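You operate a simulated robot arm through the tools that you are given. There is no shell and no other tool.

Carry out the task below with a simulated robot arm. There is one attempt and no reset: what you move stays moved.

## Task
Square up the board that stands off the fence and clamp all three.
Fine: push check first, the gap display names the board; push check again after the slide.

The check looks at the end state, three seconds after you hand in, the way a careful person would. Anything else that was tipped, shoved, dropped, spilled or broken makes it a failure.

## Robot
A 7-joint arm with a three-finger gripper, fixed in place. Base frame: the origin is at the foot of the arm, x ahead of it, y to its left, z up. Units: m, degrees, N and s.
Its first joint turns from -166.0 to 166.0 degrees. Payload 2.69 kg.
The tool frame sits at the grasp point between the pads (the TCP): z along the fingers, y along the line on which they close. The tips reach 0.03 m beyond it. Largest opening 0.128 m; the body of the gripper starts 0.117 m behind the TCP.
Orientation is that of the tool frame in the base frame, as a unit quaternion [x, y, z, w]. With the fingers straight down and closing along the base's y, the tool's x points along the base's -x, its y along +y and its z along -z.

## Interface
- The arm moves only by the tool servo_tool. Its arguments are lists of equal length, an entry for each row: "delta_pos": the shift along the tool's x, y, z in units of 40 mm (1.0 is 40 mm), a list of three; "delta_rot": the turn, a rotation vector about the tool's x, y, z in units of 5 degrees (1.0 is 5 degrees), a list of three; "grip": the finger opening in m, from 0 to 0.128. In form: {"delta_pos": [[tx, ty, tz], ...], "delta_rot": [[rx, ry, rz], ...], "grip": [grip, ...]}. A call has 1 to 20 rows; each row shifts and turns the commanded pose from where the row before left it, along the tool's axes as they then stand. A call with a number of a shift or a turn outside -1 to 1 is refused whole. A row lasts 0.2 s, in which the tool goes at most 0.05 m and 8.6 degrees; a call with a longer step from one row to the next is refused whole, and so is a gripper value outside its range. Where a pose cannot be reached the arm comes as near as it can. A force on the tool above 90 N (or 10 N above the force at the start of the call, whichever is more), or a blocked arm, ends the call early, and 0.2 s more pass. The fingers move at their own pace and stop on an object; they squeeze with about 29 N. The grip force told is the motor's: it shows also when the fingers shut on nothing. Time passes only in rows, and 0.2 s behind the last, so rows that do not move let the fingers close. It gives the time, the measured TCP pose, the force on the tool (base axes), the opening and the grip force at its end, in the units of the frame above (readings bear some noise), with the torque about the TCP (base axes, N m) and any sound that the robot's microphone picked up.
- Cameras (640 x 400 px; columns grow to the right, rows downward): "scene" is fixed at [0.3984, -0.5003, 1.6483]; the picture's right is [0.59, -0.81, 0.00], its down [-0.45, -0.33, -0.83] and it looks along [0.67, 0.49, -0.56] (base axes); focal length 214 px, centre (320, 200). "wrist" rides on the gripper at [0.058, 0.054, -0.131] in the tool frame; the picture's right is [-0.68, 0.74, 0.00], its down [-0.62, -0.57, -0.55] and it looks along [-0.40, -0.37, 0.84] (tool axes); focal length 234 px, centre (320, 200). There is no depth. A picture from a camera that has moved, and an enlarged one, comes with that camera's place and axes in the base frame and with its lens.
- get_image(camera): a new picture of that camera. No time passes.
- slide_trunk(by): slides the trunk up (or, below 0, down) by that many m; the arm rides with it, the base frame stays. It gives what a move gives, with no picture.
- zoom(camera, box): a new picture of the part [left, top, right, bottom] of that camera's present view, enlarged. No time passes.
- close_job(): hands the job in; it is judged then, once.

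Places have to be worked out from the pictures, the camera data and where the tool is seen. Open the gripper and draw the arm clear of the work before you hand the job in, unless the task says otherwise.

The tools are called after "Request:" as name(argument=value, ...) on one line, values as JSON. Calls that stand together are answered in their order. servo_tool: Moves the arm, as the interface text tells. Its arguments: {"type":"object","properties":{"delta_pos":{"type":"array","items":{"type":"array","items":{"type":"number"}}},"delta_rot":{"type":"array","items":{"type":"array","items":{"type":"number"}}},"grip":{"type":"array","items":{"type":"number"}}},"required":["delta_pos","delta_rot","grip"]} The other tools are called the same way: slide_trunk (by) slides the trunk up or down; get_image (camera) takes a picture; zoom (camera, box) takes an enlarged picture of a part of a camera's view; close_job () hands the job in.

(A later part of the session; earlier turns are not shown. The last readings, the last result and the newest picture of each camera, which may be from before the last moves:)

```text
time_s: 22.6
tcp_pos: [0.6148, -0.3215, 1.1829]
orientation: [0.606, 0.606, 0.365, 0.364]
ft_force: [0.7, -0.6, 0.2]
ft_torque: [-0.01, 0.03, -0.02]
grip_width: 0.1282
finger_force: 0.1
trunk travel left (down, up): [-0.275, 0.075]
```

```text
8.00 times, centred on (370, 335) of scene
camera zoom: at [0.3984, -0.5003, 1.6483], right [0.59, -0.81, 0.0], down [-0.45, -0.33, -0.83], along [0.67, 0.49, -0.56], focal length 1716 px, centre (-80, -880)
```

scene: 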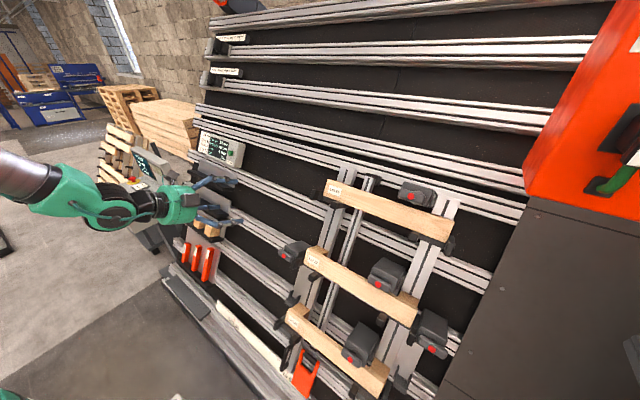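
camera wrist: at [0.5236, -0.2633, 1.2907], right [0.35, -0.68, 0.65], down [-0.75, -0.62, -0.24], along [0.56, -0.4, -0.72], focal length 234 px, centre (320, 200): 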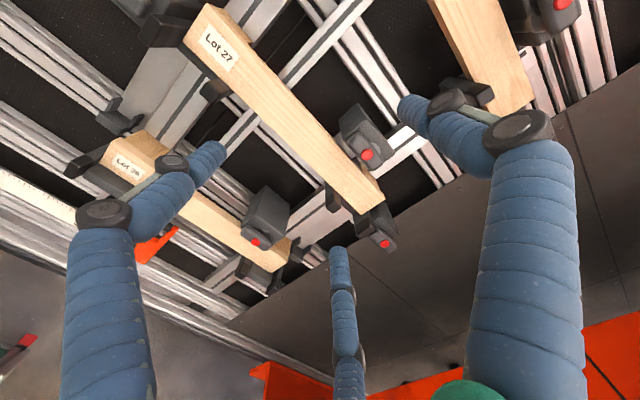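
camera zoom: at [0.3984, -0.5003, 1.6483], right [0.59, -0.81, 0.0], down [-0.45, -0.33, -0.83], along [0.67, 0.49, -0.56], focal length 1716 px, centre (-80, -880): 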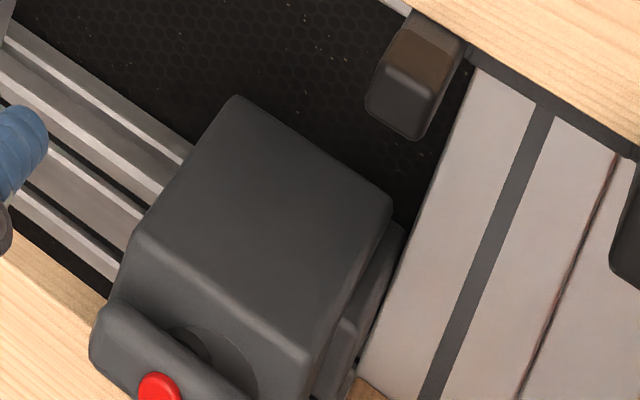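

The clamp has a lever-like bar on a round pivot with a red button. I look for any signage explaining it before touching: the labels at the top-left, the slip, the console and the red tags.

Request:
zoom(camera="scene", box=[200, 25, 264, 85])

Request:
zoom(camera="scene", box=[120, 145, 190, 205])

Request:
zoom(camera="scene", box=[170, 200, 230, 290])

Request:
zoom(camera="scene", box=[205, 290, 325, 400])

Request:
zoom(camera="scene", box=[265, 225, 345, 305])

Request:
zoom(camera="scene", box=[395, 290, 475, 400])

```text
6.67 times, centred on (232, 55) of scene
camera zoom: at [0.3984, -0.5003, 1.6483], right [0.59, -0.81, 0.0], down [-0.45, -0.33, -0.83], along [0.67, 0.49, -0.56], focal length 1430 px, centre (907, 1167)
```

zoom: 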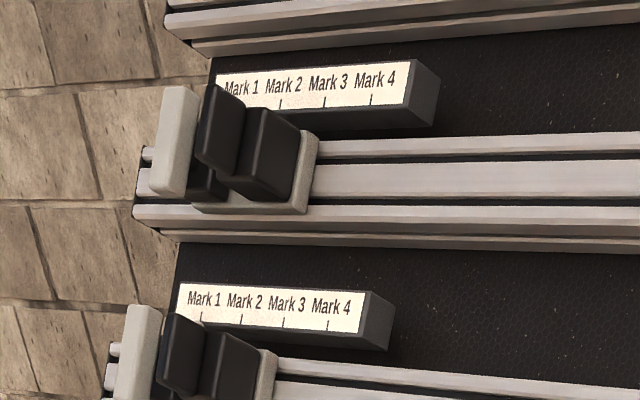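

```text
6.67 times, centred on (155, 175) of scene
camera zoom: at [0.3984, -0.5003, 1.6483], right [0.59, -0.81, 0.0], down [-0.45, -0.33, -0.83], along [0.67, 0.49, -0.56], focal length 1430 px, centre (1420, 367)
```

zoom: 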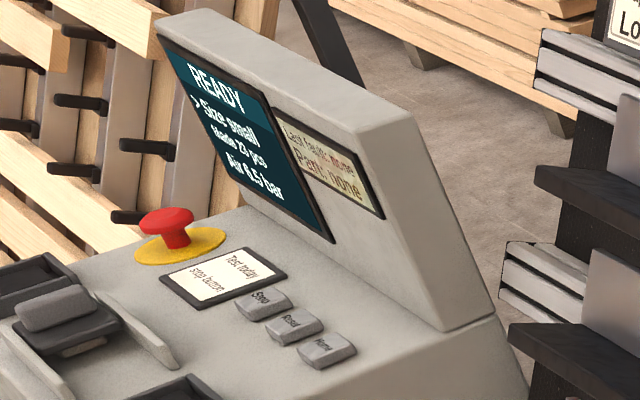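

```text
4.44 times, centred on (200, 245) of scene
camera zoom: at [0.3984, -0.5003, 1.6483], right [0.59, -0.81, 0.0], down [-0.45, -0.33, -0.83], along [0.67, 0.49, -0.56], focal length 953 px, centre (853, 0)
```

zoom: 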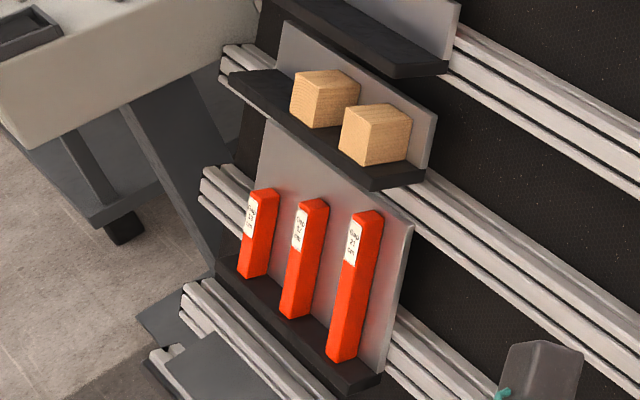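

```text
3.64 times, centred on (265, 345) of scene
camera zoom: at [0.3984, -0.5003, 1.6483], right [0.59, -0.81, 0.0], down [-0.45, -0.33, -0.83], along [0.67, 0.49, -0.56], focal length 780 px, centre (520, -327)
```

zoom: 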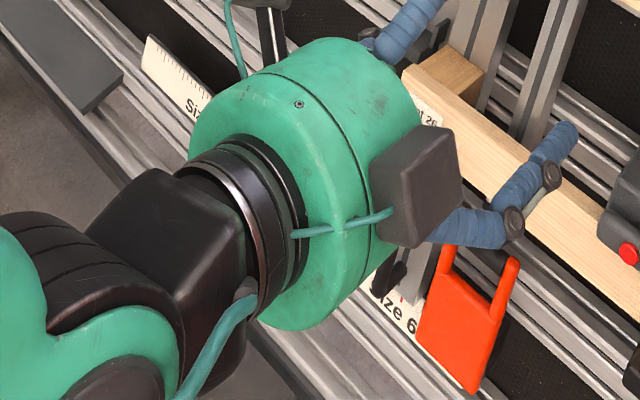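

```text
5.00 times, centred on (305, 265) of scene
camera zoom: at [0.3984, -0.5003, 1.6483], right [0.59, -0.81, 0.0], down [-0.45, -0.33, -0.83], along [0.67, 0.49, -0.56], focal length 1072 px, centre (395, -125)
```

zoom: 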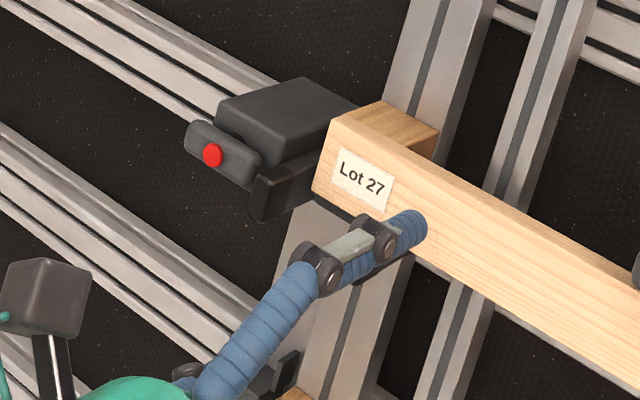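

```text
3.64 times, centred on (435, 345) of scene
camera zoom: at [0.3984, -0.5003, 1.6483], right [0.59, -0.81, 0.0], down [-0.45, -0.33, -0.83], along [0.67, 0.49, -0.56], focal length 780 px, centre (-98, -327)
```

zoom: 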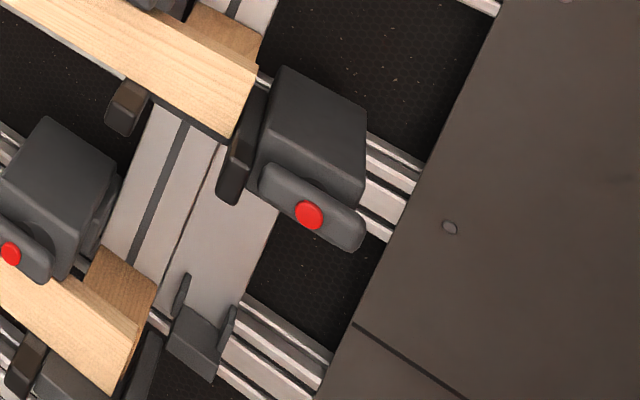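

The console shows pneumatic pressure info but no clamp instruction. I move down the slope to look head-on at Lot 26's left end, staying ~20 cm in front of the clamps.

Request:
servo_tool(delta_pos=[[0.34, -1, 0], [0.34, -1, 0], [0.34, -1, 0], [0.34, -1, 0], [0.34, -1, 0], [0.34, -1, 0], [0.34, -1, 0], [0.34, -1, 0], [0.34, -1, 0], [0.34, -1, 0]], delta_rot=[[0, 0, 0], [0, 0, 0], [0, 0, 0], [0, 0, 0], [0, 0, 0], [0, 0, 0], [0, 0, 0], [0, 0, 0], [0, 0, 0], [0, 0, 0]], grip=[0.128, 0.128, 0.128, 0.128, 0.128, 0.128, 0.128, 0.128, 0.128, 0.128])

Request:
get_image(camera="wrist")

Request:
get_image(camera="scene")

```text
time_s: 24.8
tcp_pos: [0.4266, -0.1849, 0.8312]
orientation: [0.606, 0.606, 0.364, 0.365]
ft_force: [0.2, 0.5, 0.1]
ft_torque: [0.01, 0.04, 0.01]
grip_width: 0.128
finger_force: 0.2
trunk travel left (down, up): [-0.275, 0.075]
```

```text
taken
camera wrist: at [0.3364, -0.1269, 0.9389], right [0.35, -0.68, 0.65], down [-0.75, -0.62, -0.24], along [0.56, -0.41, -0.72], focal length 234 px, centre (320, 200)
```

wrist: 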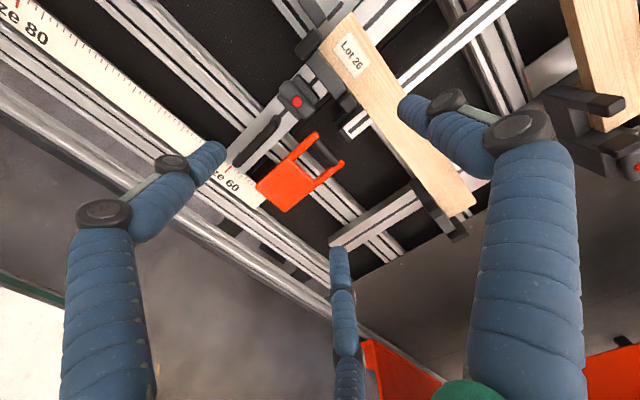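

```text
taken
```

scene: 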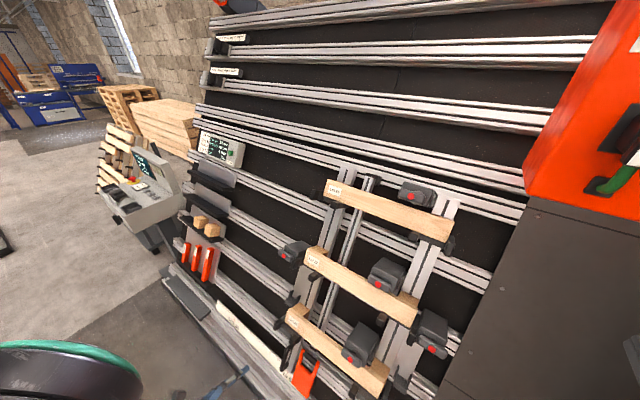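

A good close view. I zoom in on Lot 26's ends and the lower-left hardware.

Request:
zoom(camera="wrist", box=[280, 0, 400, 110])

Request:
zoom(camera="wrist", box=[200, 60, 360, 220])

Request:
zoom(camera="wrist", box=[390, 140, 490, 260])

Request:
zoom(camera="wrist", box=[500, 50, 640, 190])

```text
3.64 times, centred on (340, 55) of wrist
camera zoom: at [0.3364, -0.1269, 0.9389], right [0.35, -0.68, 0.65], down [-0.75, -0.62, -0.24], along [0.56, -0.41, -0.72], focal length 852 px, centre (247, 727)
```

zoom: 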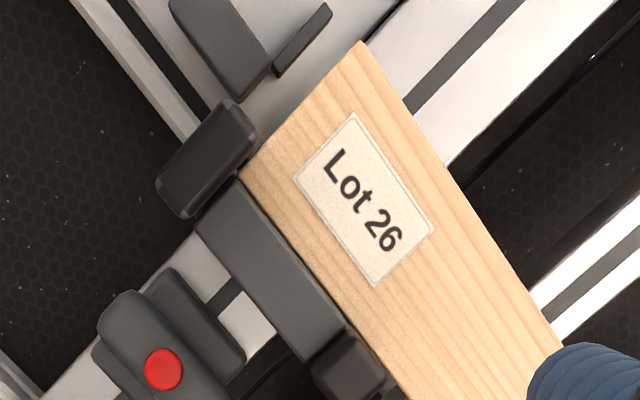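

```text
2.50 times, centred on (280, 140) of wrist
camera zoom: at [0.3364, -0.1269, 0.9389], right [0.35, -0.68, 0.65], down [-0.75, -0.62, -0.24], along [0.56, -0.41, -0.72], focal length 585 px, centre (420, 350)
```

zoom: 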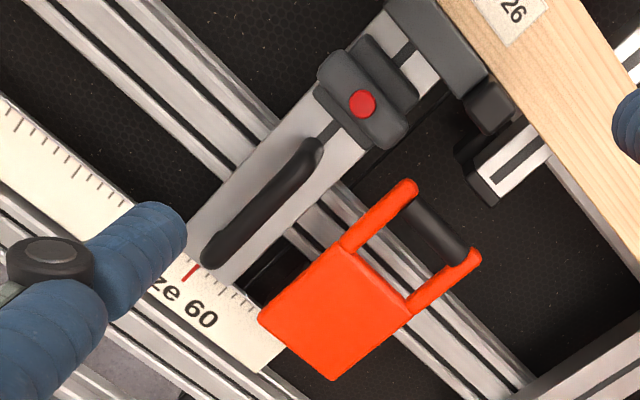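

```text
3.33 times, centred on (440, 200) of wrist
camera zoom: at [0.3364, -0.1269, 0.9389], right [0.35, -0.68, 0.65], down [-0.75, -0.62, -0.24], along [0.56, -0.41, -0.72], focal length 781 px, centre (-80, 200)
```

zoom: 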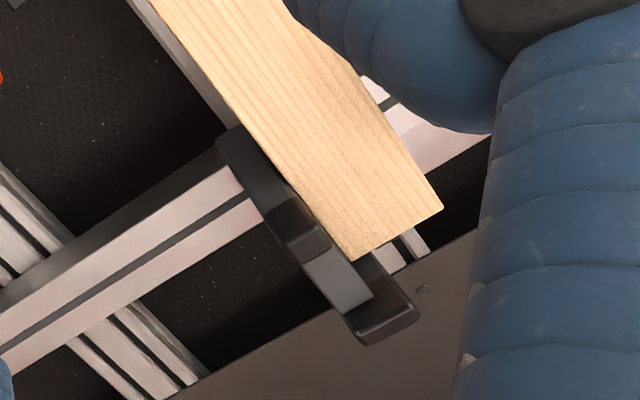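

```text
2.86 times, centred on (570, 120) of wrist
camera zoom: at [0.3364, -0.1269, 0.9389], right [0.35, -0.68, 0.65], down [-0.75, -0.62, -0.24], along [0.56, -0.41, -0.72], focal length 669 px, centre (-394, 429)
```

zoom: 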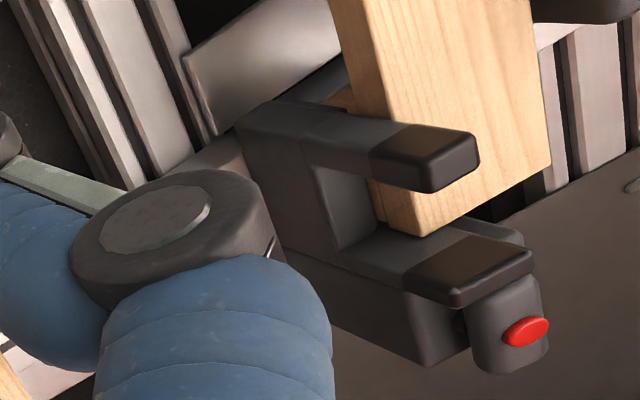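

Very informative: each bracket has a lower ledge, front lip and an end stop. I zoom the fixed camera (almost in line with the right ends) on the right ends of the three boards.

Request:
zoom(camera="scene", box=[425, 210, 475, 260])

Request:
zoom(camera="scene", box=[390, 295, 450, 355])

Request:
zoom(camera="scene", box=[350, 360, 420, 400])

Request:
zoom(camera="scene", box=[300, 170, 360, 220])

Request:
zoom(camera="scene", box=[270, 235, 330, 285])

Request:
zoom(camera="scene", box=[260, 295, 320, 345])

```text
8.00 times, centred on (450, 235) of scene
camera zoom: at [0.3984, -0.5003, 1.6483], right [0.59, -0.81, 0.0], down [-0.45, -0.33, -0.83], along [0.67, 0.49, -0.56], focal length 1716 px, centre (-720, -80)
```

zoom: 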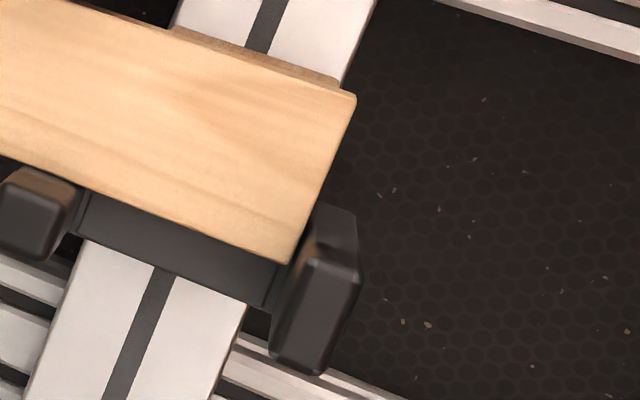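

```text
6.67 times, centred on (420, 325) of scene
camera zoom: at [0.3984, -0.5003, 1.6483], right [0.59, -0.81, 0.0], down [-0.45, -0.33, -0.83], along [0.67, 0.49, -0.56], focal length 1430 px, centre (-347, -633)
```

zoom: 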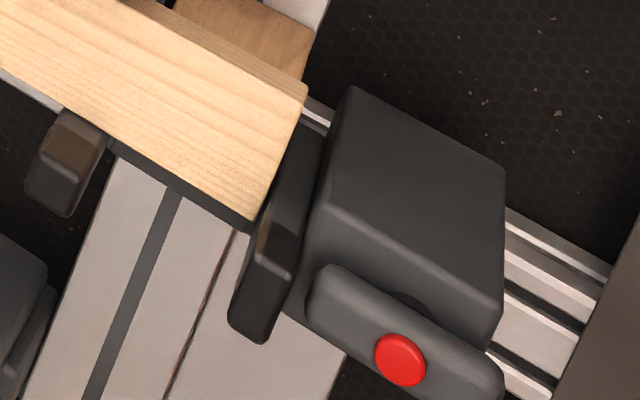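

```text
9.14 times, centred on (385, 380) of scene
camera zoom: at [0.3984, -0.5003, 1.6483], right [0.59, -0.81, 0.0], down [-0.45, -0.33, -0.83], along [0.67, 0.49, -0.56], focal length 1961 px, centre (-274, -1446)
```

zoom: 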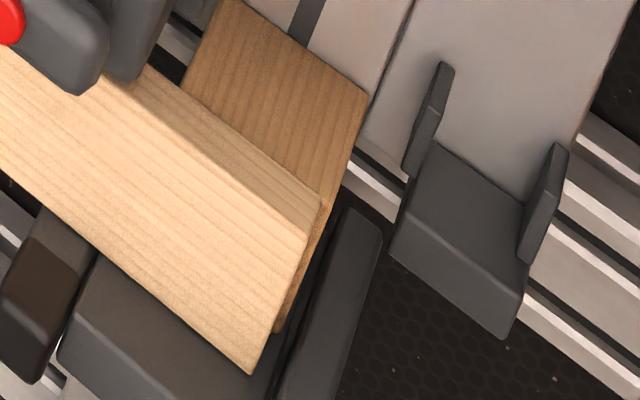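

```text
8.00 times, centred on (330, 195) of scene
camera zoom: at [0.3984, -0.5003, 1.6483], right [0.59, -0.81, 0.0], down [-0.45, -0.33, -0.83], along [0.67, 0.49, -0.56], focal length 1716 px, centre (240, 240)
```

zoom: 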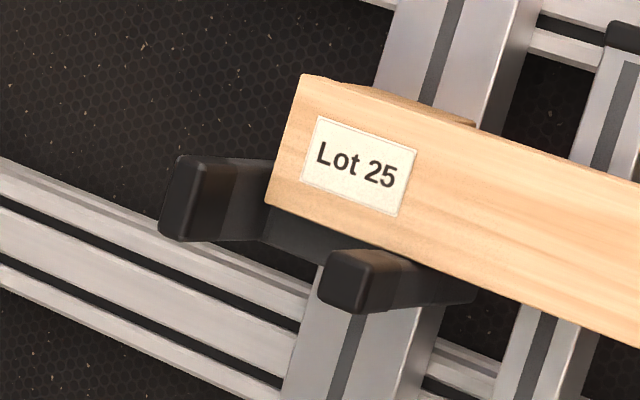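

```text
8.00 times, centred on (300, 260) of scene
camera zoom: at [0.3984, -0.5003, 1.6483], right [0.59, -0.81, 0.0], down [-0.45, -0.33, -0.83], along [0.67, 0.49, -0.56], focal length 1716 px, centre (480, -280)
```

zoom: 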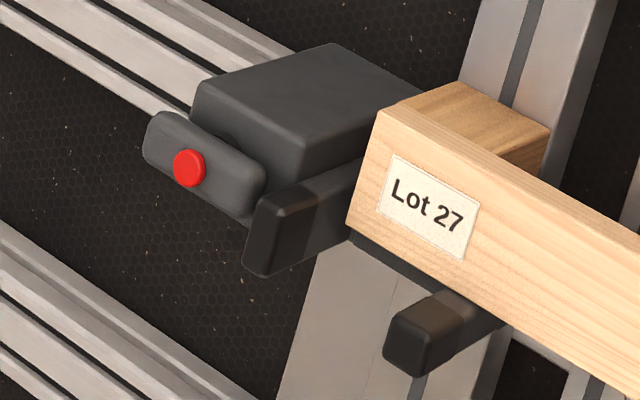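

```text
8.00 times, centred on (290, 320) of scene
camera zoom: at [0.3984, -0.5003, 1.6483], right [0.59, -0.81, 0.0], down [-0.45, -0.33, -0.83], along [0.67, 0.49, -0.56], focal length 1716 px, centre (560, -760)
```

zoom: 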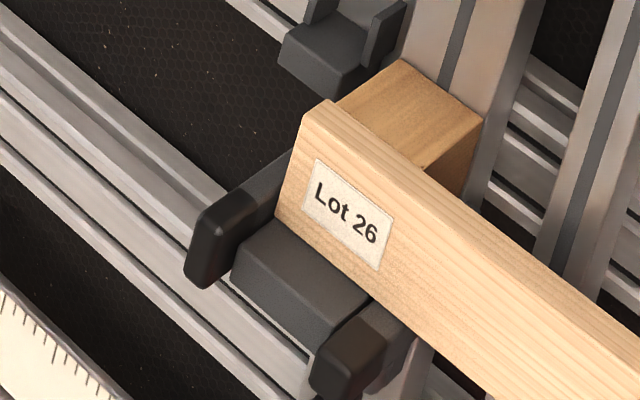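

Lot 26 clearly shows a ~8 mm gap to its right end stop while Lot 25 and 27 sit against theirs, so the right stops are the fence and Lot 26 must slide right (−y). Its left end is at y≈−0.1275, u-range leaves ~45 mm of end face exposed above the left stop. I close the fingers and line up left of that end.

Request:
servo_tool(delta_pos=[[0.75, 0.73, 0], [0.75, 0.73, 0], [0.75, 0.73, 0], [0, 0, 1], [0, 0, 1], [0, 0, 1]], delta_rot=[[0, 0, 0], [0, 0, 0], [0, 0, 0], [0, 0, 0], [0, 0, 0], [0, 0, 0]], grip=[0, 0, 0, 0, 0, 0])

Request:
get_image(camera="wrist")

Request:
get_image(camera="scene")

```text
time_s: 26.2
tcp_pos: [0.5748, -0.0965, 0.8503]
orientation: [0.606, 0.606, 0.364, 0.364]
ft_force: [-0.2, 0.7, -0.2]
ft_torque: [-0.01, 0.0, 0.04]
grip_width: 0.0022
finger_force: 29.6
trunk travel left (down, up): [-0.275, 0.075]
```

```text
taken
camera wrist: at [0.483, -0.0377, 0.9575], right [0.35, -0.68, 0.65], down [-0.75, -0.62, -0.24], along [0.56, -0.4, -0.72], focal length 234 px, centre (320, 200)
```

wrist: 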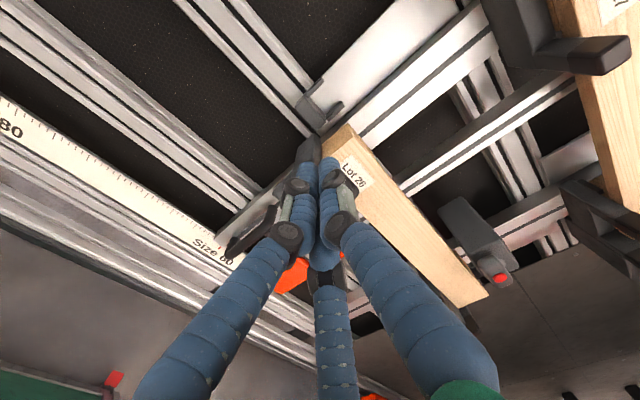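

```text
taken
```

scene: 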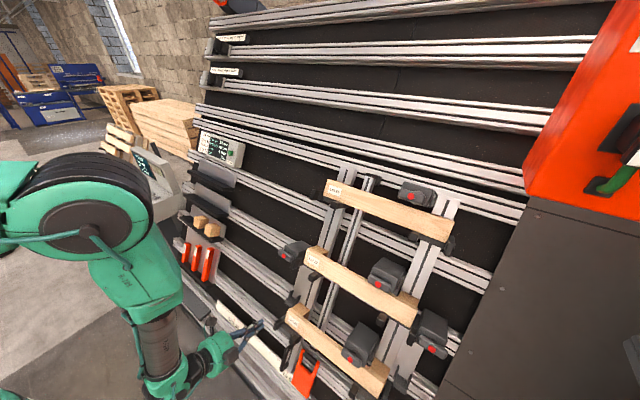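

Request:
zoom(camera="wrist", box=[260, 80, 400, 220])

Request:
zoom(camera="scene", box=[200, 290, 320, 390])

```text
2.86 times, centred on (330, 150) of wrist
camera zoom: at [0.483, -0.0377, 0.9575], right [0.35, -0.68, 0.65], down [-0.75, -0.62, -0.24], along [0.56, -0.4, -0.72], focal length 669 px, centre (291, 343)
```

zoom: 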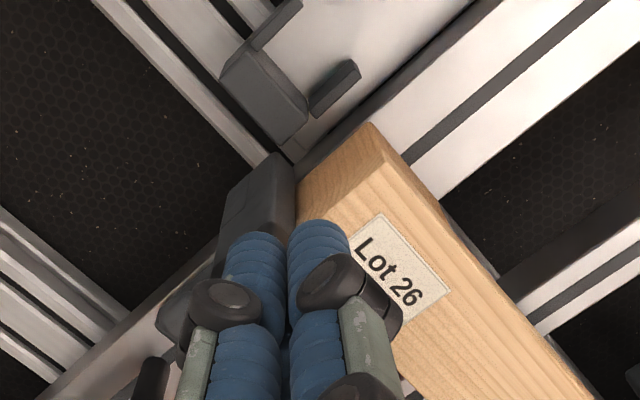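

```text
4.00 times, centred on (260, 340) of scene
camera zoom: at [0.3984, -0.5003, 1.6483], right [0.59, -0.81, 0.0], down [-0.45, -0.33, -0.83], along [0.67, 0.49, -0.56], focal length 858 px, centre (560, -360)
```

zoom: 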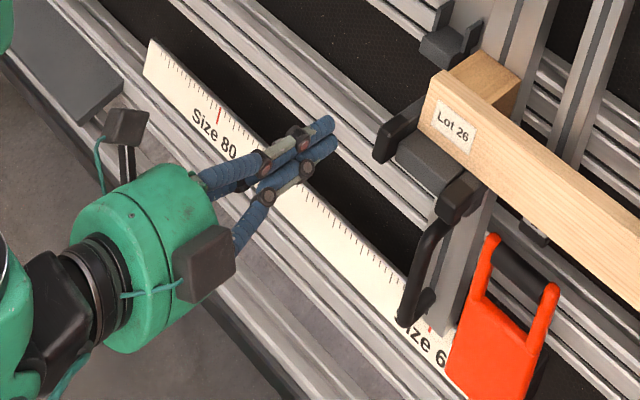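

Recomputed with the right zoom offsets: Lot 26 spans y≈−0.121…−0.524, i.e. shifted left vs. the others (−0.127…−0.530) — consistent with pushing right. Left stop top is at u≈0.997, so I go 5 mm higher and advance 12 cm beside the board end.

Request:
servo_tool(delta_pos=[[0, 0.13, 0.75], [0, 0, 0.75], [0, 0, 0.75], [0, 0, 0.75]], delta_rot=[[0, 0, 0], [0, 0, 0], [0, 0, 0], [0, 0, 0]], grip=[0, 0, 0, 0])

Request:
get_image(camera="wrist")

Request:
zoom(camera="scene", box=[220, 280, 340, 360])

```text
time_s: 27.2
tcp_pos: [0.6822, -0.0961, 0.7984]
orientation: [0.606, 0.606, 0.364, 0.364]
ft_force: [-0.6, -0.2, -0.4]
ft_torque: [0.03, -0.02, 0.0]
grip_width: 0.0021
finger_force: 29.3
trunk travel left (down, up): [-0.275, 0.075]
```

```text
taken
camera wrist: at [0.5928, -0.0371, 0.9065], right [0.35, -0.68, 0.65], down [-0.75, -0.62, -0.24], along [0.56, -0.4, -0.72], focal length 234 px, centre (320, 200)
```

wrist: 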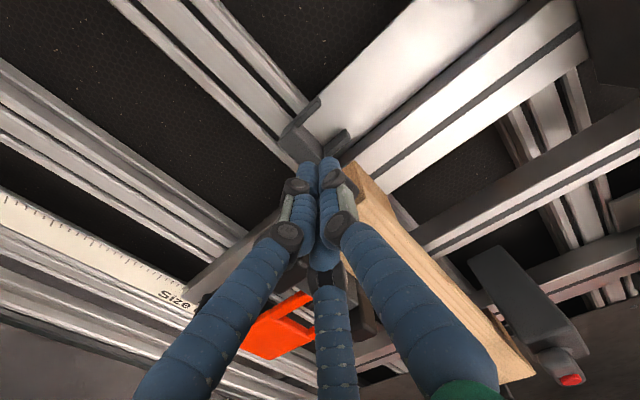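

```text
5.00 times, centred on (280, 320) of scene
camera zoom: at [0.3984, -0.5003, 1.6483], right [0.59, -0.81, 0.0], down [-0.45, -0.33, -0.83], along [0.67, 0.49, -0.56], focal length 1072 px, centre (520, -400)
```

zoom: 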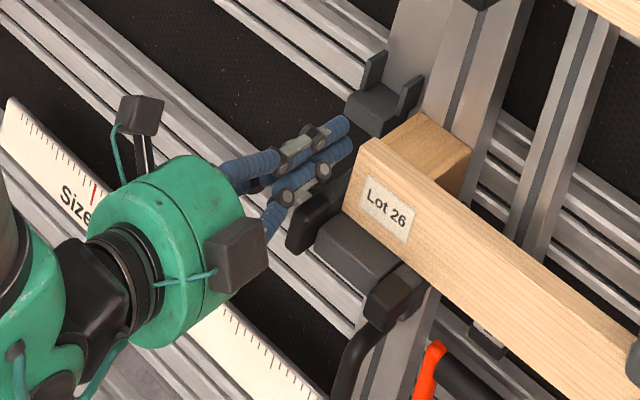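

Tip is ~13 mm past the board's front face, left of its end. I move 14 mm toward the end, then check force.

Request:
servo_tool(delta_pos=[[-0.1, 0, 0.1], [-0.1, 0, 0], [-0.1, 0, 0], [-0.05, 0, 0]], delta_rot=[[0, 0, 0], [0, 0, 0], [0, 0, 0], [0, 0, 0]], grip=[0, 0, 0, 0])

Request:
zoom(camera="wrist", box=[260, 80, 400, 220])

Request:
zoom(camera="scene", box=[260, 290, 320, 340])

```text
time_s: 28.2
tcp_pos: [0.6868, -0.109, 0.7967]
orientation: [0.607, 0.606, 0.364, 0.363]
ft_force: [-0.3, 0.2, -0.6]
ft_torque: [-0.01, 0.0, 0.02]
grip_width: 0.0019
finger_force: 29.1
trunk travel left (down, up): [-0.275, 0.075]
```

```text
2.86 times, centred on (330, 150) of wrist
camera zoom: at [0.5956, -0.0511, 0.9049], right [0.35, -0.68, 0.65], down [-0.75, -0.62, -0.24], along [0.56, -0.4, -0.72], focal length 669 px, centre (291, 343)
```

zoom: 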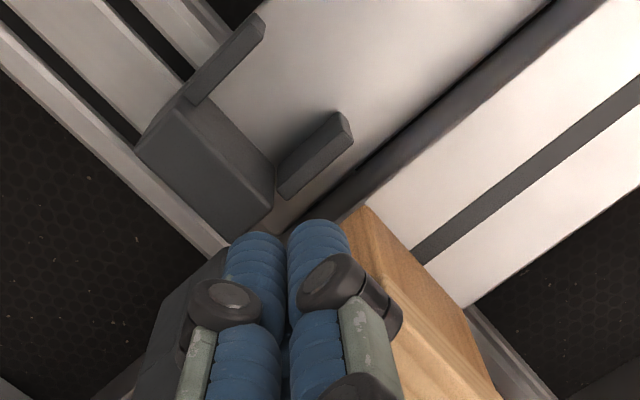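

```text
8.00 times, centred on (290, 315) of scene
camera zoom: at [0.3984, -0.5003, 1.6483], right [0.59, -0.81, 0.0], down [-0.45, -0.33, -0.83], along [0.67, 0.49, -0.56], focal length 1716 px, centre (560, -720)
```

zoom: 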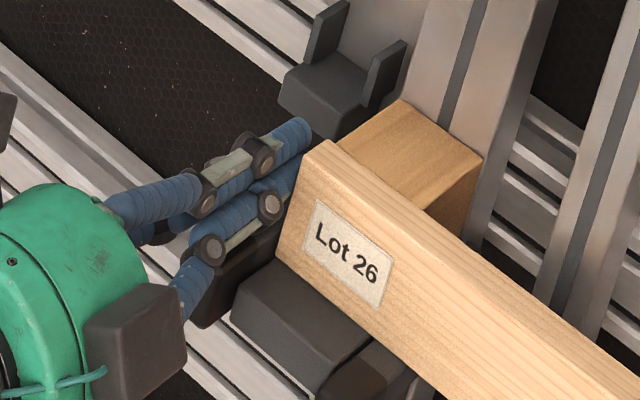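

No contact yet; fingers are just left of the end. I continue in 2 mm steps.

Request:
servo_tool(delta_pos=[[-0.05, 0, 0], [-0.05, 0, 0], [-0.05, 0, 0]], delta_rot=[[0, 0, 0], [0, 0, 0], [0, 0, 0]], grip=[0, 0, 0])

Request:
zoom(camera="scene", box=[260, 290, 320, 340])

Request:
zoom(camera="scene", box=[350, 360, 420, 400])

```text
time_s: 29.0
tcp_pos: [0.6858, -0.1151, 0.7965]
orientation: [0.606, 0.606, 0.364, 0.365]
ft_force: [-0.6, 2.4, 1.3]
ft_torque: [0.01, -0.01, 0.0]
grip_width: 0.0024
finger_force: 29.4
trunk travel left (down, up): [-0.275, 0.075]
```

```text
8.00 times, centred on (290, 315) of scene
camera zoom: at [0.3984, -0.5003, 1.6483], right [0.59, -0.81, 0.0], down [-0.45, -0.33, -0.83], along [0.67, 0.49, -0.56], focal length 1716 px, centre (560, -720)
```

zoom: 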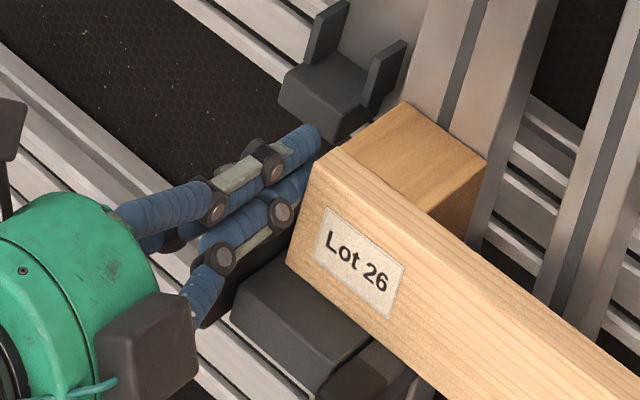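

```text
9.14 times, centred on (385, 380) of scene
camera zoom: at [0.3984, -0.5003, 1.6483], right [0.59, -0.81, 0.0], down [-0.45, -0.33, -0.83], along [0.67, 0.49, -0.56], focal length 1961 px, centre (-274, -1446)
```

zoom: 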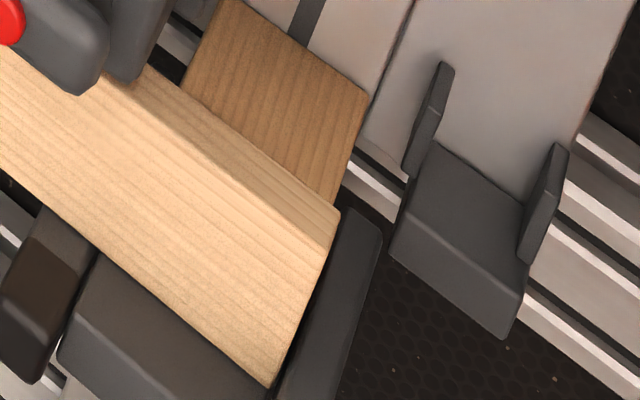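

The front board moved ~6 mm right with only ~2.4 N. I check closely whether the block behind it is a separate piece before going further.

Request:
zoom(camera="scene", box=[290, 295, 330, 325])

Request:
zoom(camera="scene", box=[365, 360, 405, 390])

Request:
zoom(camera="scene", box=[300, 240, 340, 270])

Request:
zoom(camera="scene", box=[385, 285, 425, 315])

Request:
zoom(camera="wrist", box=[290, 110, 390, 210])

```text
13.33 times, centred on (310, 310) of scene
camera zoom: at [0.3984, -0.5003, 1.6483], right [0.59, -0.81, 0.0], down [-0.45, -0.33, -0.83], along [0.67, 0.49, -0.56], focal length 2860 px, centre (453, -1267)
```

zoom: 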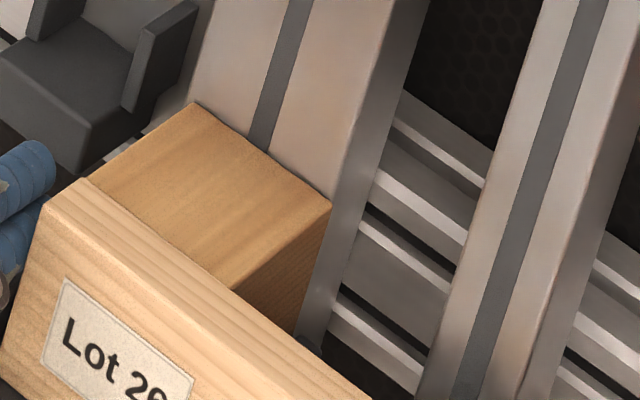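

```text
13.33 times, centred on (385, 375) of scene
camera zoom: at [0.3984, -0.5003, 1.6483], right [0.59, -0.81, 0.0], down [-0.45, -0.33, -0.83], along [0.67, 0.49, -0.56], focal length 2860 px, centre (-547, -2133)
```

zoom: 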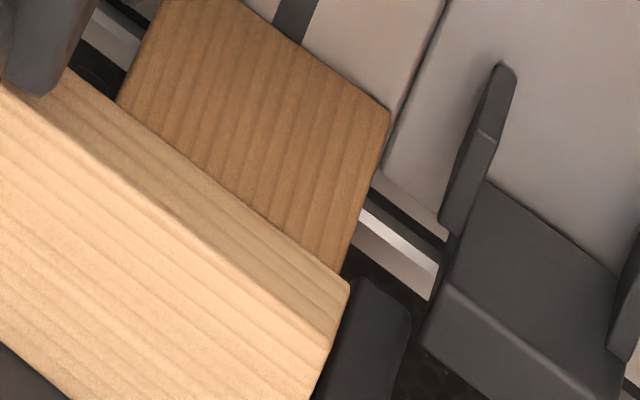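

```text
13.33 times, centred on (320, 255) of scene
camera zoom: at [0.3984, -0.5003, 1.6483], right [0.59, -0.81, 0.0], down [-0.45, -0.33, -0.83], along [0.67, 0.49, -0.56], focal length 2860 px, centre (320, -533)
```

zoom: 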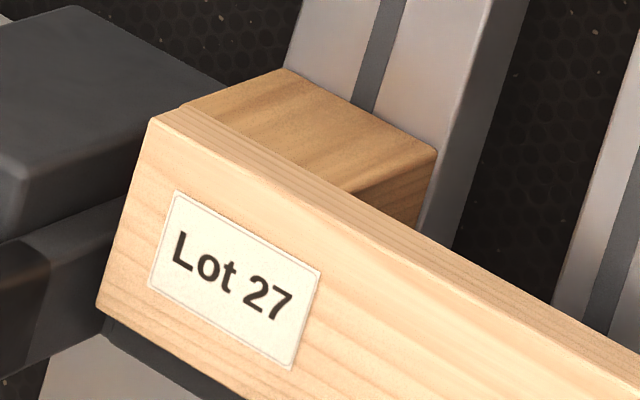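

```text
13.33 times, centred on (405, 300) of scene
camera zoom: at [0.3984, -0.5003, 1.6483], right [0.59, -0.81, 0.0], down [-0.45, -0.33, -0.83], along [0.67, 0.49, -0.56], focal length 2860 px, centre (-813, -1133)
```

zoom: 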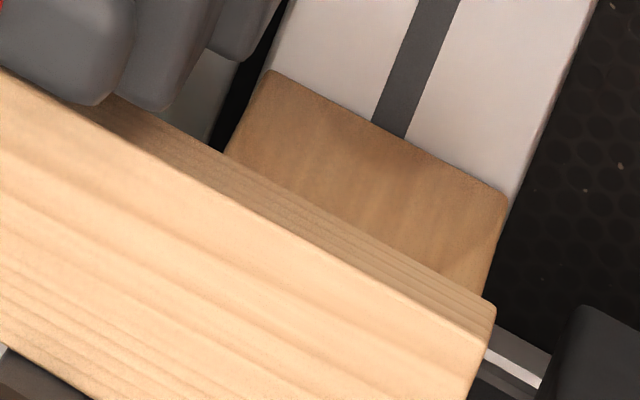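

```text
4.00 times, centred on (340, 160) of wrist
camera zoom: at [0.5957, -0.0577, 0.905], right [0.35, -0.68, 0.65], down [-0.75, -0.62, -0.24], along [0.56, -0.4, -0.72], focal length 937 px, centre (240, 360)
```

zoom: 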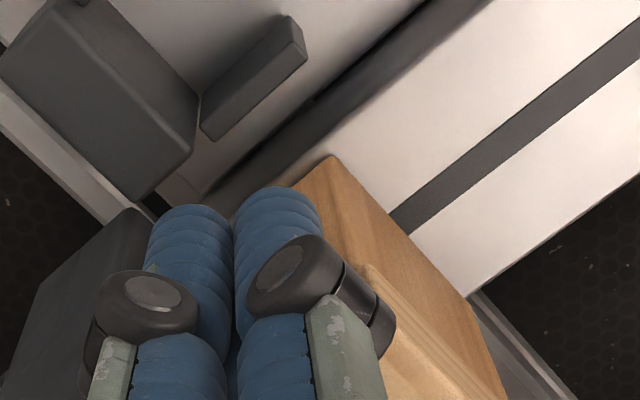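

The back blocks seem separate from the front board (right block did not move; the board is now nearly flush with it like on Lot 27). I re-take the identical zoom as before to check whether the left block moved.

Request:
zoom(camera="scene", box=[260, 295, 320, 345])

Request:
zoom(camera="scene", box=[350, 360, 420, 400])

```text
8.00 times, centred on (290, 320) of scene
camera zoom: at [0.3984, -0.5003, 1.6483], right [0.59, -0.81, 0.0], down [-0.45, -0.33, -0.83], along [0.67, 0.49, -0.56], focal length 1716 px, centre (560, -760)
```

zoom: 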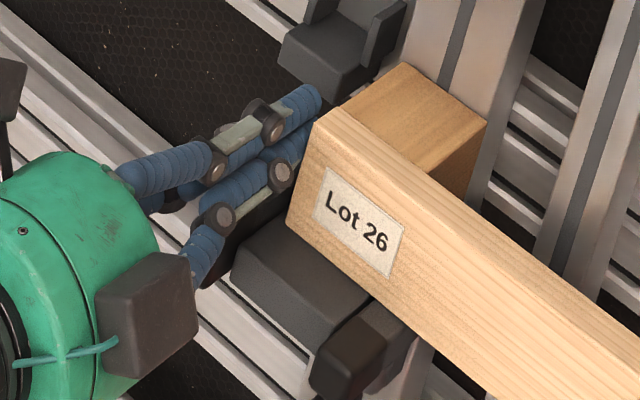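

```text
9.14 times, centred on (385, 380) of scene
camera zoom: at [0.3984, -0.5003, 1.6483], right [0.59, -0.81, 0.0], down [-0.45, -0.33, -0.83], along [0.67, 0.49, -0.56], focal length 1961 px, centre (-274, -1446)
```

zoom: 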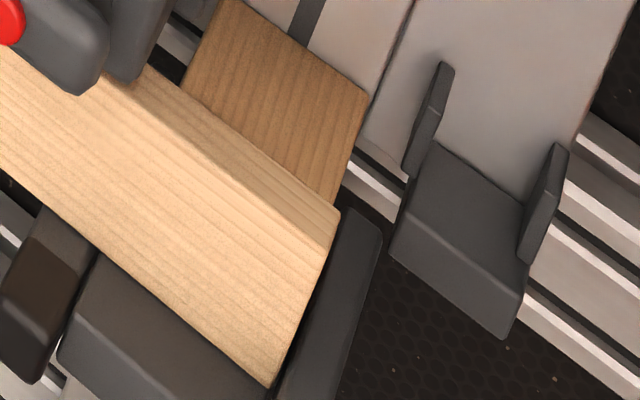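

The left block crept about 2 mm, probably because my tip reached slightly past the 16 mm front board. I back off, retract the tip ~6 mm so only the front board is touched, then push the remaining ~2 mm gently.

Request:
servo_tool(delta_pos=[[0.1, 0, 0], [0, 0, -0.16], [-0.1, 0, 0], [-0.025, 0, 0]], delta_rot=[[0, 0, 0], [0, 0, 0], [0, 0, 0], [0, 0, 0]], grip=[0, 0, 0, 0])

Request:
zoom(camera="scene", box=[260, 295, 320, 345])

Request:
zoom(camera="scene", box=[350, 360, 420, 400])

```text
time_s: 30.0
tcp_pos: [0.6804, -0.1181, 0.8001]
orientation: [0.606, 0.606, 0.364, 0.364]
ft_force: [-0.1, 0.7, 0.0]
ft_torque: [0.0, 0.01, 0.04]
grip_width: 0.0022
finger_force: 29.1
trunk travel left (down, up): [-0.275, 0.075]
```

```text
8.00 times, centred on (290, 320) of scene
camera zoom: at [0.3984, -0.5003, 1.6483], right [0.59, -0.81, 0.0], down [-0.45, -0.33, -0.83], along [0.67, 0.49, -0.56], focal length 1716 px, centre (560, -760)
```

zoom: 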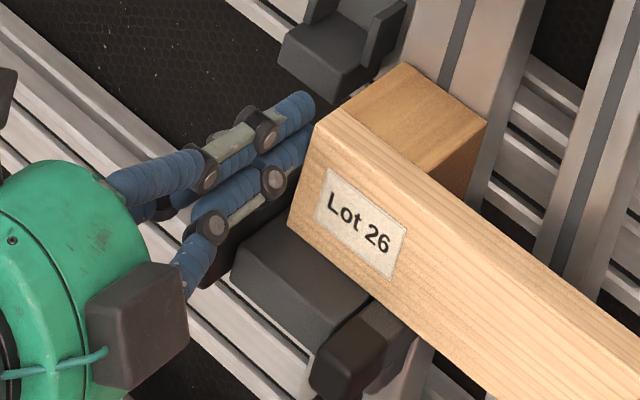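

```text
9.14 times, centred on (385, 380) of scene
camera zoom: at [0.3984, -0.5003, 1.6483], right [0.59, -0.81, 0.0], down [-0.45, -0.33, -0.83], along [0.67, 0.49, -0.56], focal length 1961 px, centre (-274, -1446)
```

zoom: 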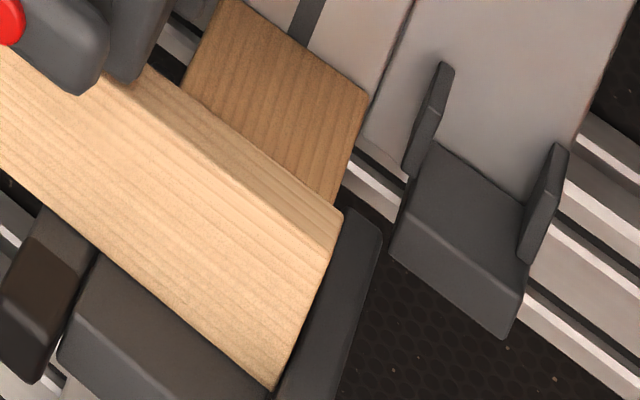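

Another small advance; the gap to the right stop is nearly closed. I continue with 1 mm steps until the force rises.

Request:
servo_tool(delta_pos=[[-0.025, 0, 0], [-0.025, 0, 0]], delta_rot=[[0, 0, 0], [0, 0, 0]], grip=[0, 0])

Request:
zoom(camera="scene", box=[350, 360, 420, 400])

```text
time_s: 30.6
tcp_pos: [0.6804, -0.1179, 0.8004]
orientation: [0.605, 0.606, 0.365, 0.364]
ft_force: [1.9, 8.4, 0.5]
ft_torque: [0.09, -0.05, 0.1]
grip_width: 0.0022
finger_force: 29.1
trunk travel left (down, up): [-0.275, 0.075]
```

```text
9.14 times, centred on (385, 380) of scene
camera zoom: at [0.3984, -0.5003, 1.6483], right [0.59, -0.81, 0.0], down [-0.45, -0.33, -0.83], along [0.67, 0.49, -0.56], focal length 1961 px, centre (-274, -1446)
```

zoom: 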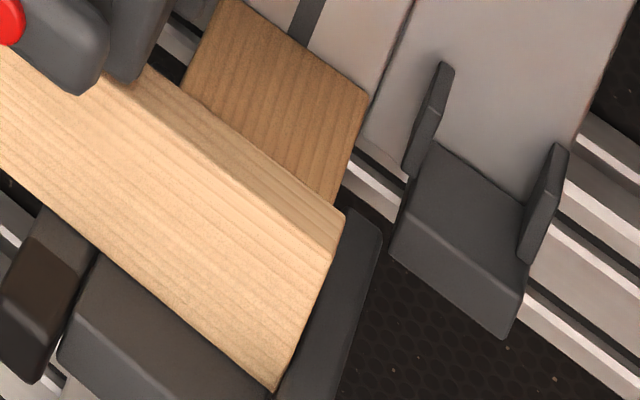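

The y-force jumped to 8.4 N: the board has met the stop. I make one more 1 mm press to seat it, then release sideways.

Request:
servo_tool(delta_pos=[[-0.025, 0, 0], [0, 0, 0]], delta_rot=[[0, 0, 0], [0, 0, 0]], grip=[0, 0])

```text
time_s: 31.2
tcp_pos: [0.6794, -0.1191, 0.7999]
orientation: [0.605, 0.607, 0.365, 0.364]
ft_force: [1.2, 21.2, 3.1]
ft_torque: [0.17, -0.09, 0.26]
grip_width: 0.0024
finger_force: 29.2
trunk travel left (down, up): [-0.275, 0.075]
```

Firmly seated (21 N). I release sideways, retract, and retrace the path toward the check button.

Request:
servo_tool(delta_pos=[[0.25, 0, 0], [0.25, 0, 0], [0, 0, -0.9], [0, 0, -1], [0, 0, -1], [0, 0, -1], [0, 0, -1], [0, 0, -0.35], [0.45, 1, 0], [0.45, 1, 0], [0.45, 1, 0], [0.45, 1, 0], [0.45, 1, 0], [0.45, 1, 0], [0.45, 1, 0], [0.45, 1, 0], [0.45, 1, 0], [0.45, 1, 0]], delta_rot=[[0, 0, 0], [0, 0, 0], [0, 0, 0], [0, 0, 0], [0, 0, 0], [0, 0, 0], [0, 0, 0], [0, 0, 0], [0, 0, 0], [0, 0, 0], [0, 0, 0], [0, 0, 0], [0, 0, 0], [0, 0, 0], [0, 0, 0], [0, 0, 0], [0, 0, 0], [0, 0, 0]], grip=[0, 0, 0, 0, 0, 0, 0, 0, 0, 0, 0, 0, 0, 0, 0, 0, 0, 0])

Request:
zoom(camera="scene", box=[260, 295, 320, 345])

Request:
zoom(camera="scene", box=[350, 360, 420, 400])

Request:
get_image(camera="scene")

```text
time_s: 35.0
tcp_pos: [0.682, 0.0819, 1.2564]
orientation: [0.607, 0.605, 0.364, 0.364]
ft_force: [0.7, 0.1, 0.4]
ft_torque: [0.0, 0.01, 0.0]
grip_width: 0.0025
finger_force: 29.0
trunk travel left (down, up): [-0.275, 0.075]
```

```text
8.00 times, centred on (290, 320) of scene
camera zoom: at [0.3984, -0.5003, 1.6483], right [0.59, -0.81, 0.0], down [-0.45, -0.33, -0.83], along [0.67, 0.49, -0.56], focal length 1716 px, centre (560, -760)
```

zoom: 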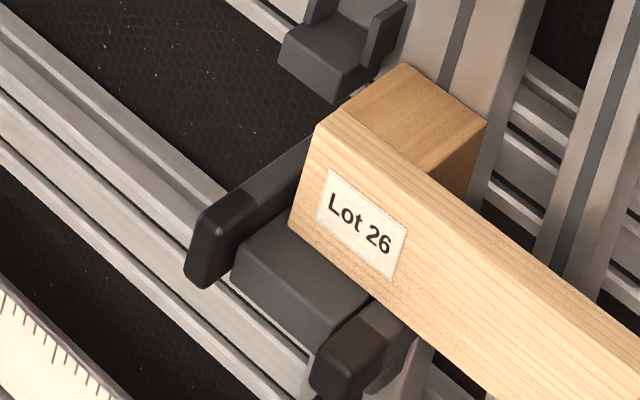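

```text
9.14 times, centred on (385, 380) of scene
camera zoom: at [0.3984, -0.5003, 1.6483], right [0.59, -0.81, 0.0], down [-0.45, -0.33, -0.83], along [0.67, 0.49, -0.56], focal length 1961 px, centre (-274, -1446)
```

zoom: 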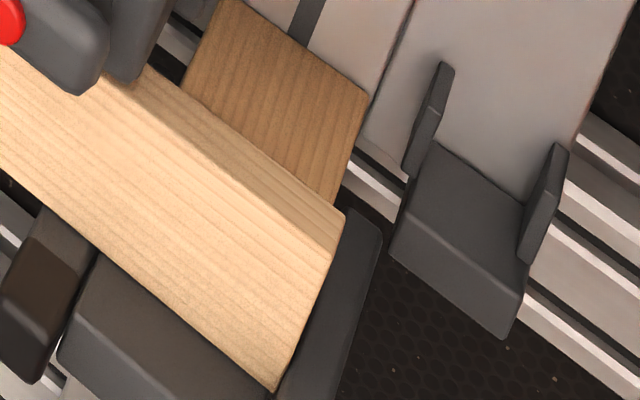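

```text
taken
```

scene: 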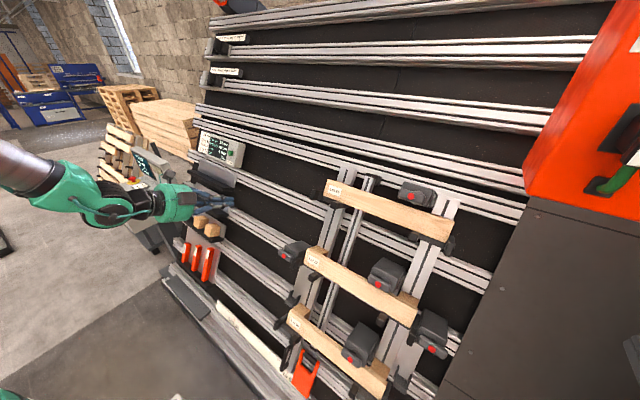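

Board flush at both ends. Now I go back in front of the check button.

Request:
servo_tool(delta_pos=[[0.927, 0.263, 0.061], [0.927, 0.263, 0.061], [0.927, 0.263, 0.061], [0.927, 0.263, 0.061], [0.927, 0.263, 0.061], [0.927, 0.263, 0.061], [0.927, 0.263, 0.061], [0.927, 0.263, 0.061], [0.927, 0.263, 0.061], [0.927, 0.263, 0.061], [0.927, 0.263, 0.061], [0, 0, 1], [0, 0, 1], [0, 0, 1], [0, 0, 1]], delta_rot=[[0, 0, 0], [0, 0, 0], [0, 0, 0], [0, 0, 0], [0, 0, 0], [0, 0, 0], [0, 0, 0], [0, 0, 0], [0, 0, 0], [0, 0, 0], [0, 0, 0], [0, 0, 0], [0, 0, 0], [0, 0, 0], [0, 0, 0]], grip=[0, 0, 0, 0, 0, 0, 0, 0, 0, 0, 0, 0, 0, 0, 0])

Request:
get_image(camera="wrist")

```text
time_s: 38.2
tcp_pos: [0.9002, 0.4879, 1.2645]
orientation: [0.605, 0.606, 0.364, 0.365]
ft_force: [-0.4, 0.1, -0.3]
ft_torque: [-0.01, 0.0, 0.01]
grip_width: 0.0022
finger_force: 29.0
trunk travel left (down, up): [-0.275, 0.075]
```

```text
taken
camera wrist: at [0.8102, 0.5462, 1.3734], right [0.35, -0.68, 0.65], down [-0.75, -0.62, -0.24], along [0.56, -0.4, -0.72], focal length 234 px, centre (320, 200)
```

wrist: 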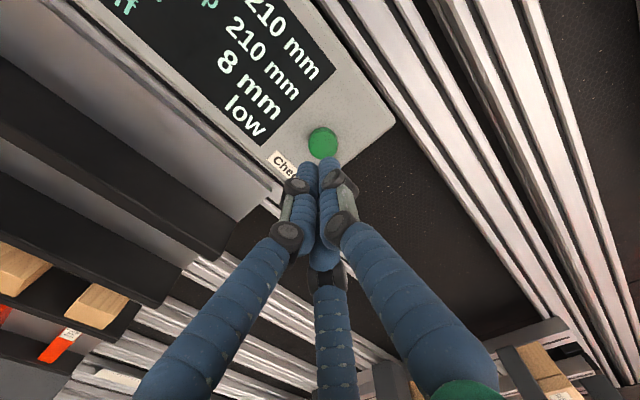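

I correct 6 mm up-slope and press in.

Request:
servo_tool(delta_pos=[[0.04, 0.15, 0.4], [0, 0, 0.4], [0, 0, 0.35], [0, 0, 0.1], [0, 0, 0.1], [0, 0, 0.1]], delta_rot=[[0, 0, 0], [0, 0, 0], [0, 0, 0], [0, 0, 0], [0, 0, 0], [0, 0, 0]], grip=[0, 0, 0, 0, 0, 0])

Request:
zoom(camera="scene", box=[190, 125, 254, 170])

```text
time_s: 39.6
tcp_pos: [0.9556, 0.4897, 1.2455]
orientation: [0.606, 0.606, 0.364, 0.365]
ft_force: [-7.3, 1.3, 2.1]
ft_torque: [-0.01, 0.11, 0.01]
grip_width: 0.0021
finger_force: 29.2
trunk travel left (down, up): [-0.275, 0.075]
```

```text
8.89 times, centred on (222, 148) of scene
camera zoom: at [0.3984, -0.5003, 1.6483], right [0.59, -0.81, 0.0], down [-0.45, -0.33, -0.83], along [0.67, 0.49, -0.56], focal length 1906 px, centre (1191, 667)
```

zoom: 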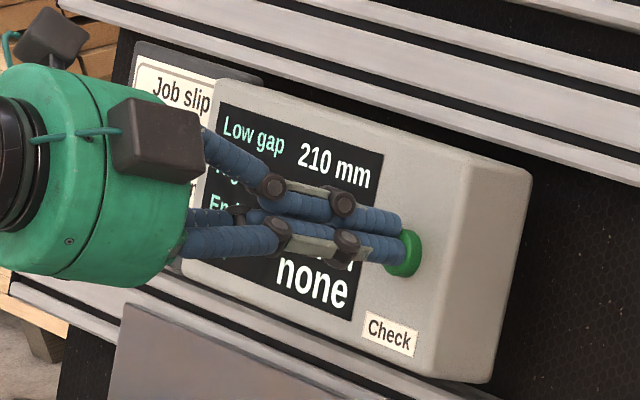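

"Off: none" now shows. I retract to read the whole display.

Request:
servo_tool(delta_pos=[[0, 0, -0.5], [0, 0, -1], [0, 0, -1], [0, 0, -1], [0, 0, -1], [0, 0, -1]], delta_rot=[[0, 0, 0], [0, 0, 0], [0, 0, 0], [0, 0, 0], [0, 0, 0], [0, 0, 0]], grip=[0, 0, 0, 0, 0, 0])

Request:
zoom(camera="scene", box=[190, 125, 254, 170])

```text
time_s: 41.0
tcp_pos: [0.7577, 0.4892, 1.3482]
orientation: [0.606, 0.606, 0.364, 0.364]
ft_force: [-0.4, 0.7, 0.4]
ft_torque: [-0.02, 0.0, -0.02]
grip_width: 0.0023
finger_force: 28.8
trunk travel left (down, up): [-0.275, 0.075]
```

```text
8.89 times, centred on (222, 148) of scene
camera zoom: at [0.3984, -0.5003, 1.6483], right [0.59, -0.81, 0.0], down [-0.45, -0.33, -0.83], along [0.67, 0.49, -0.56], focal length 1906 px, centre (1191, 667)
```

zoom: 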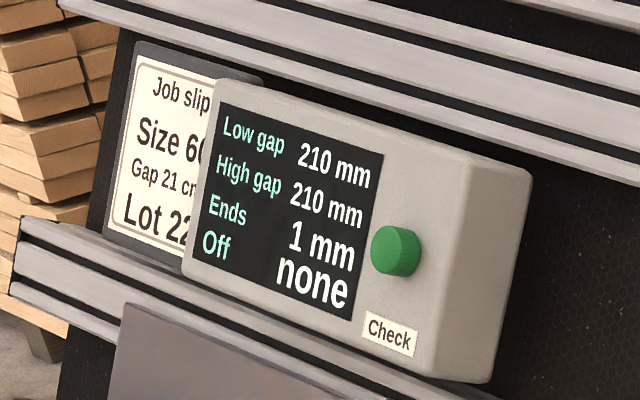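

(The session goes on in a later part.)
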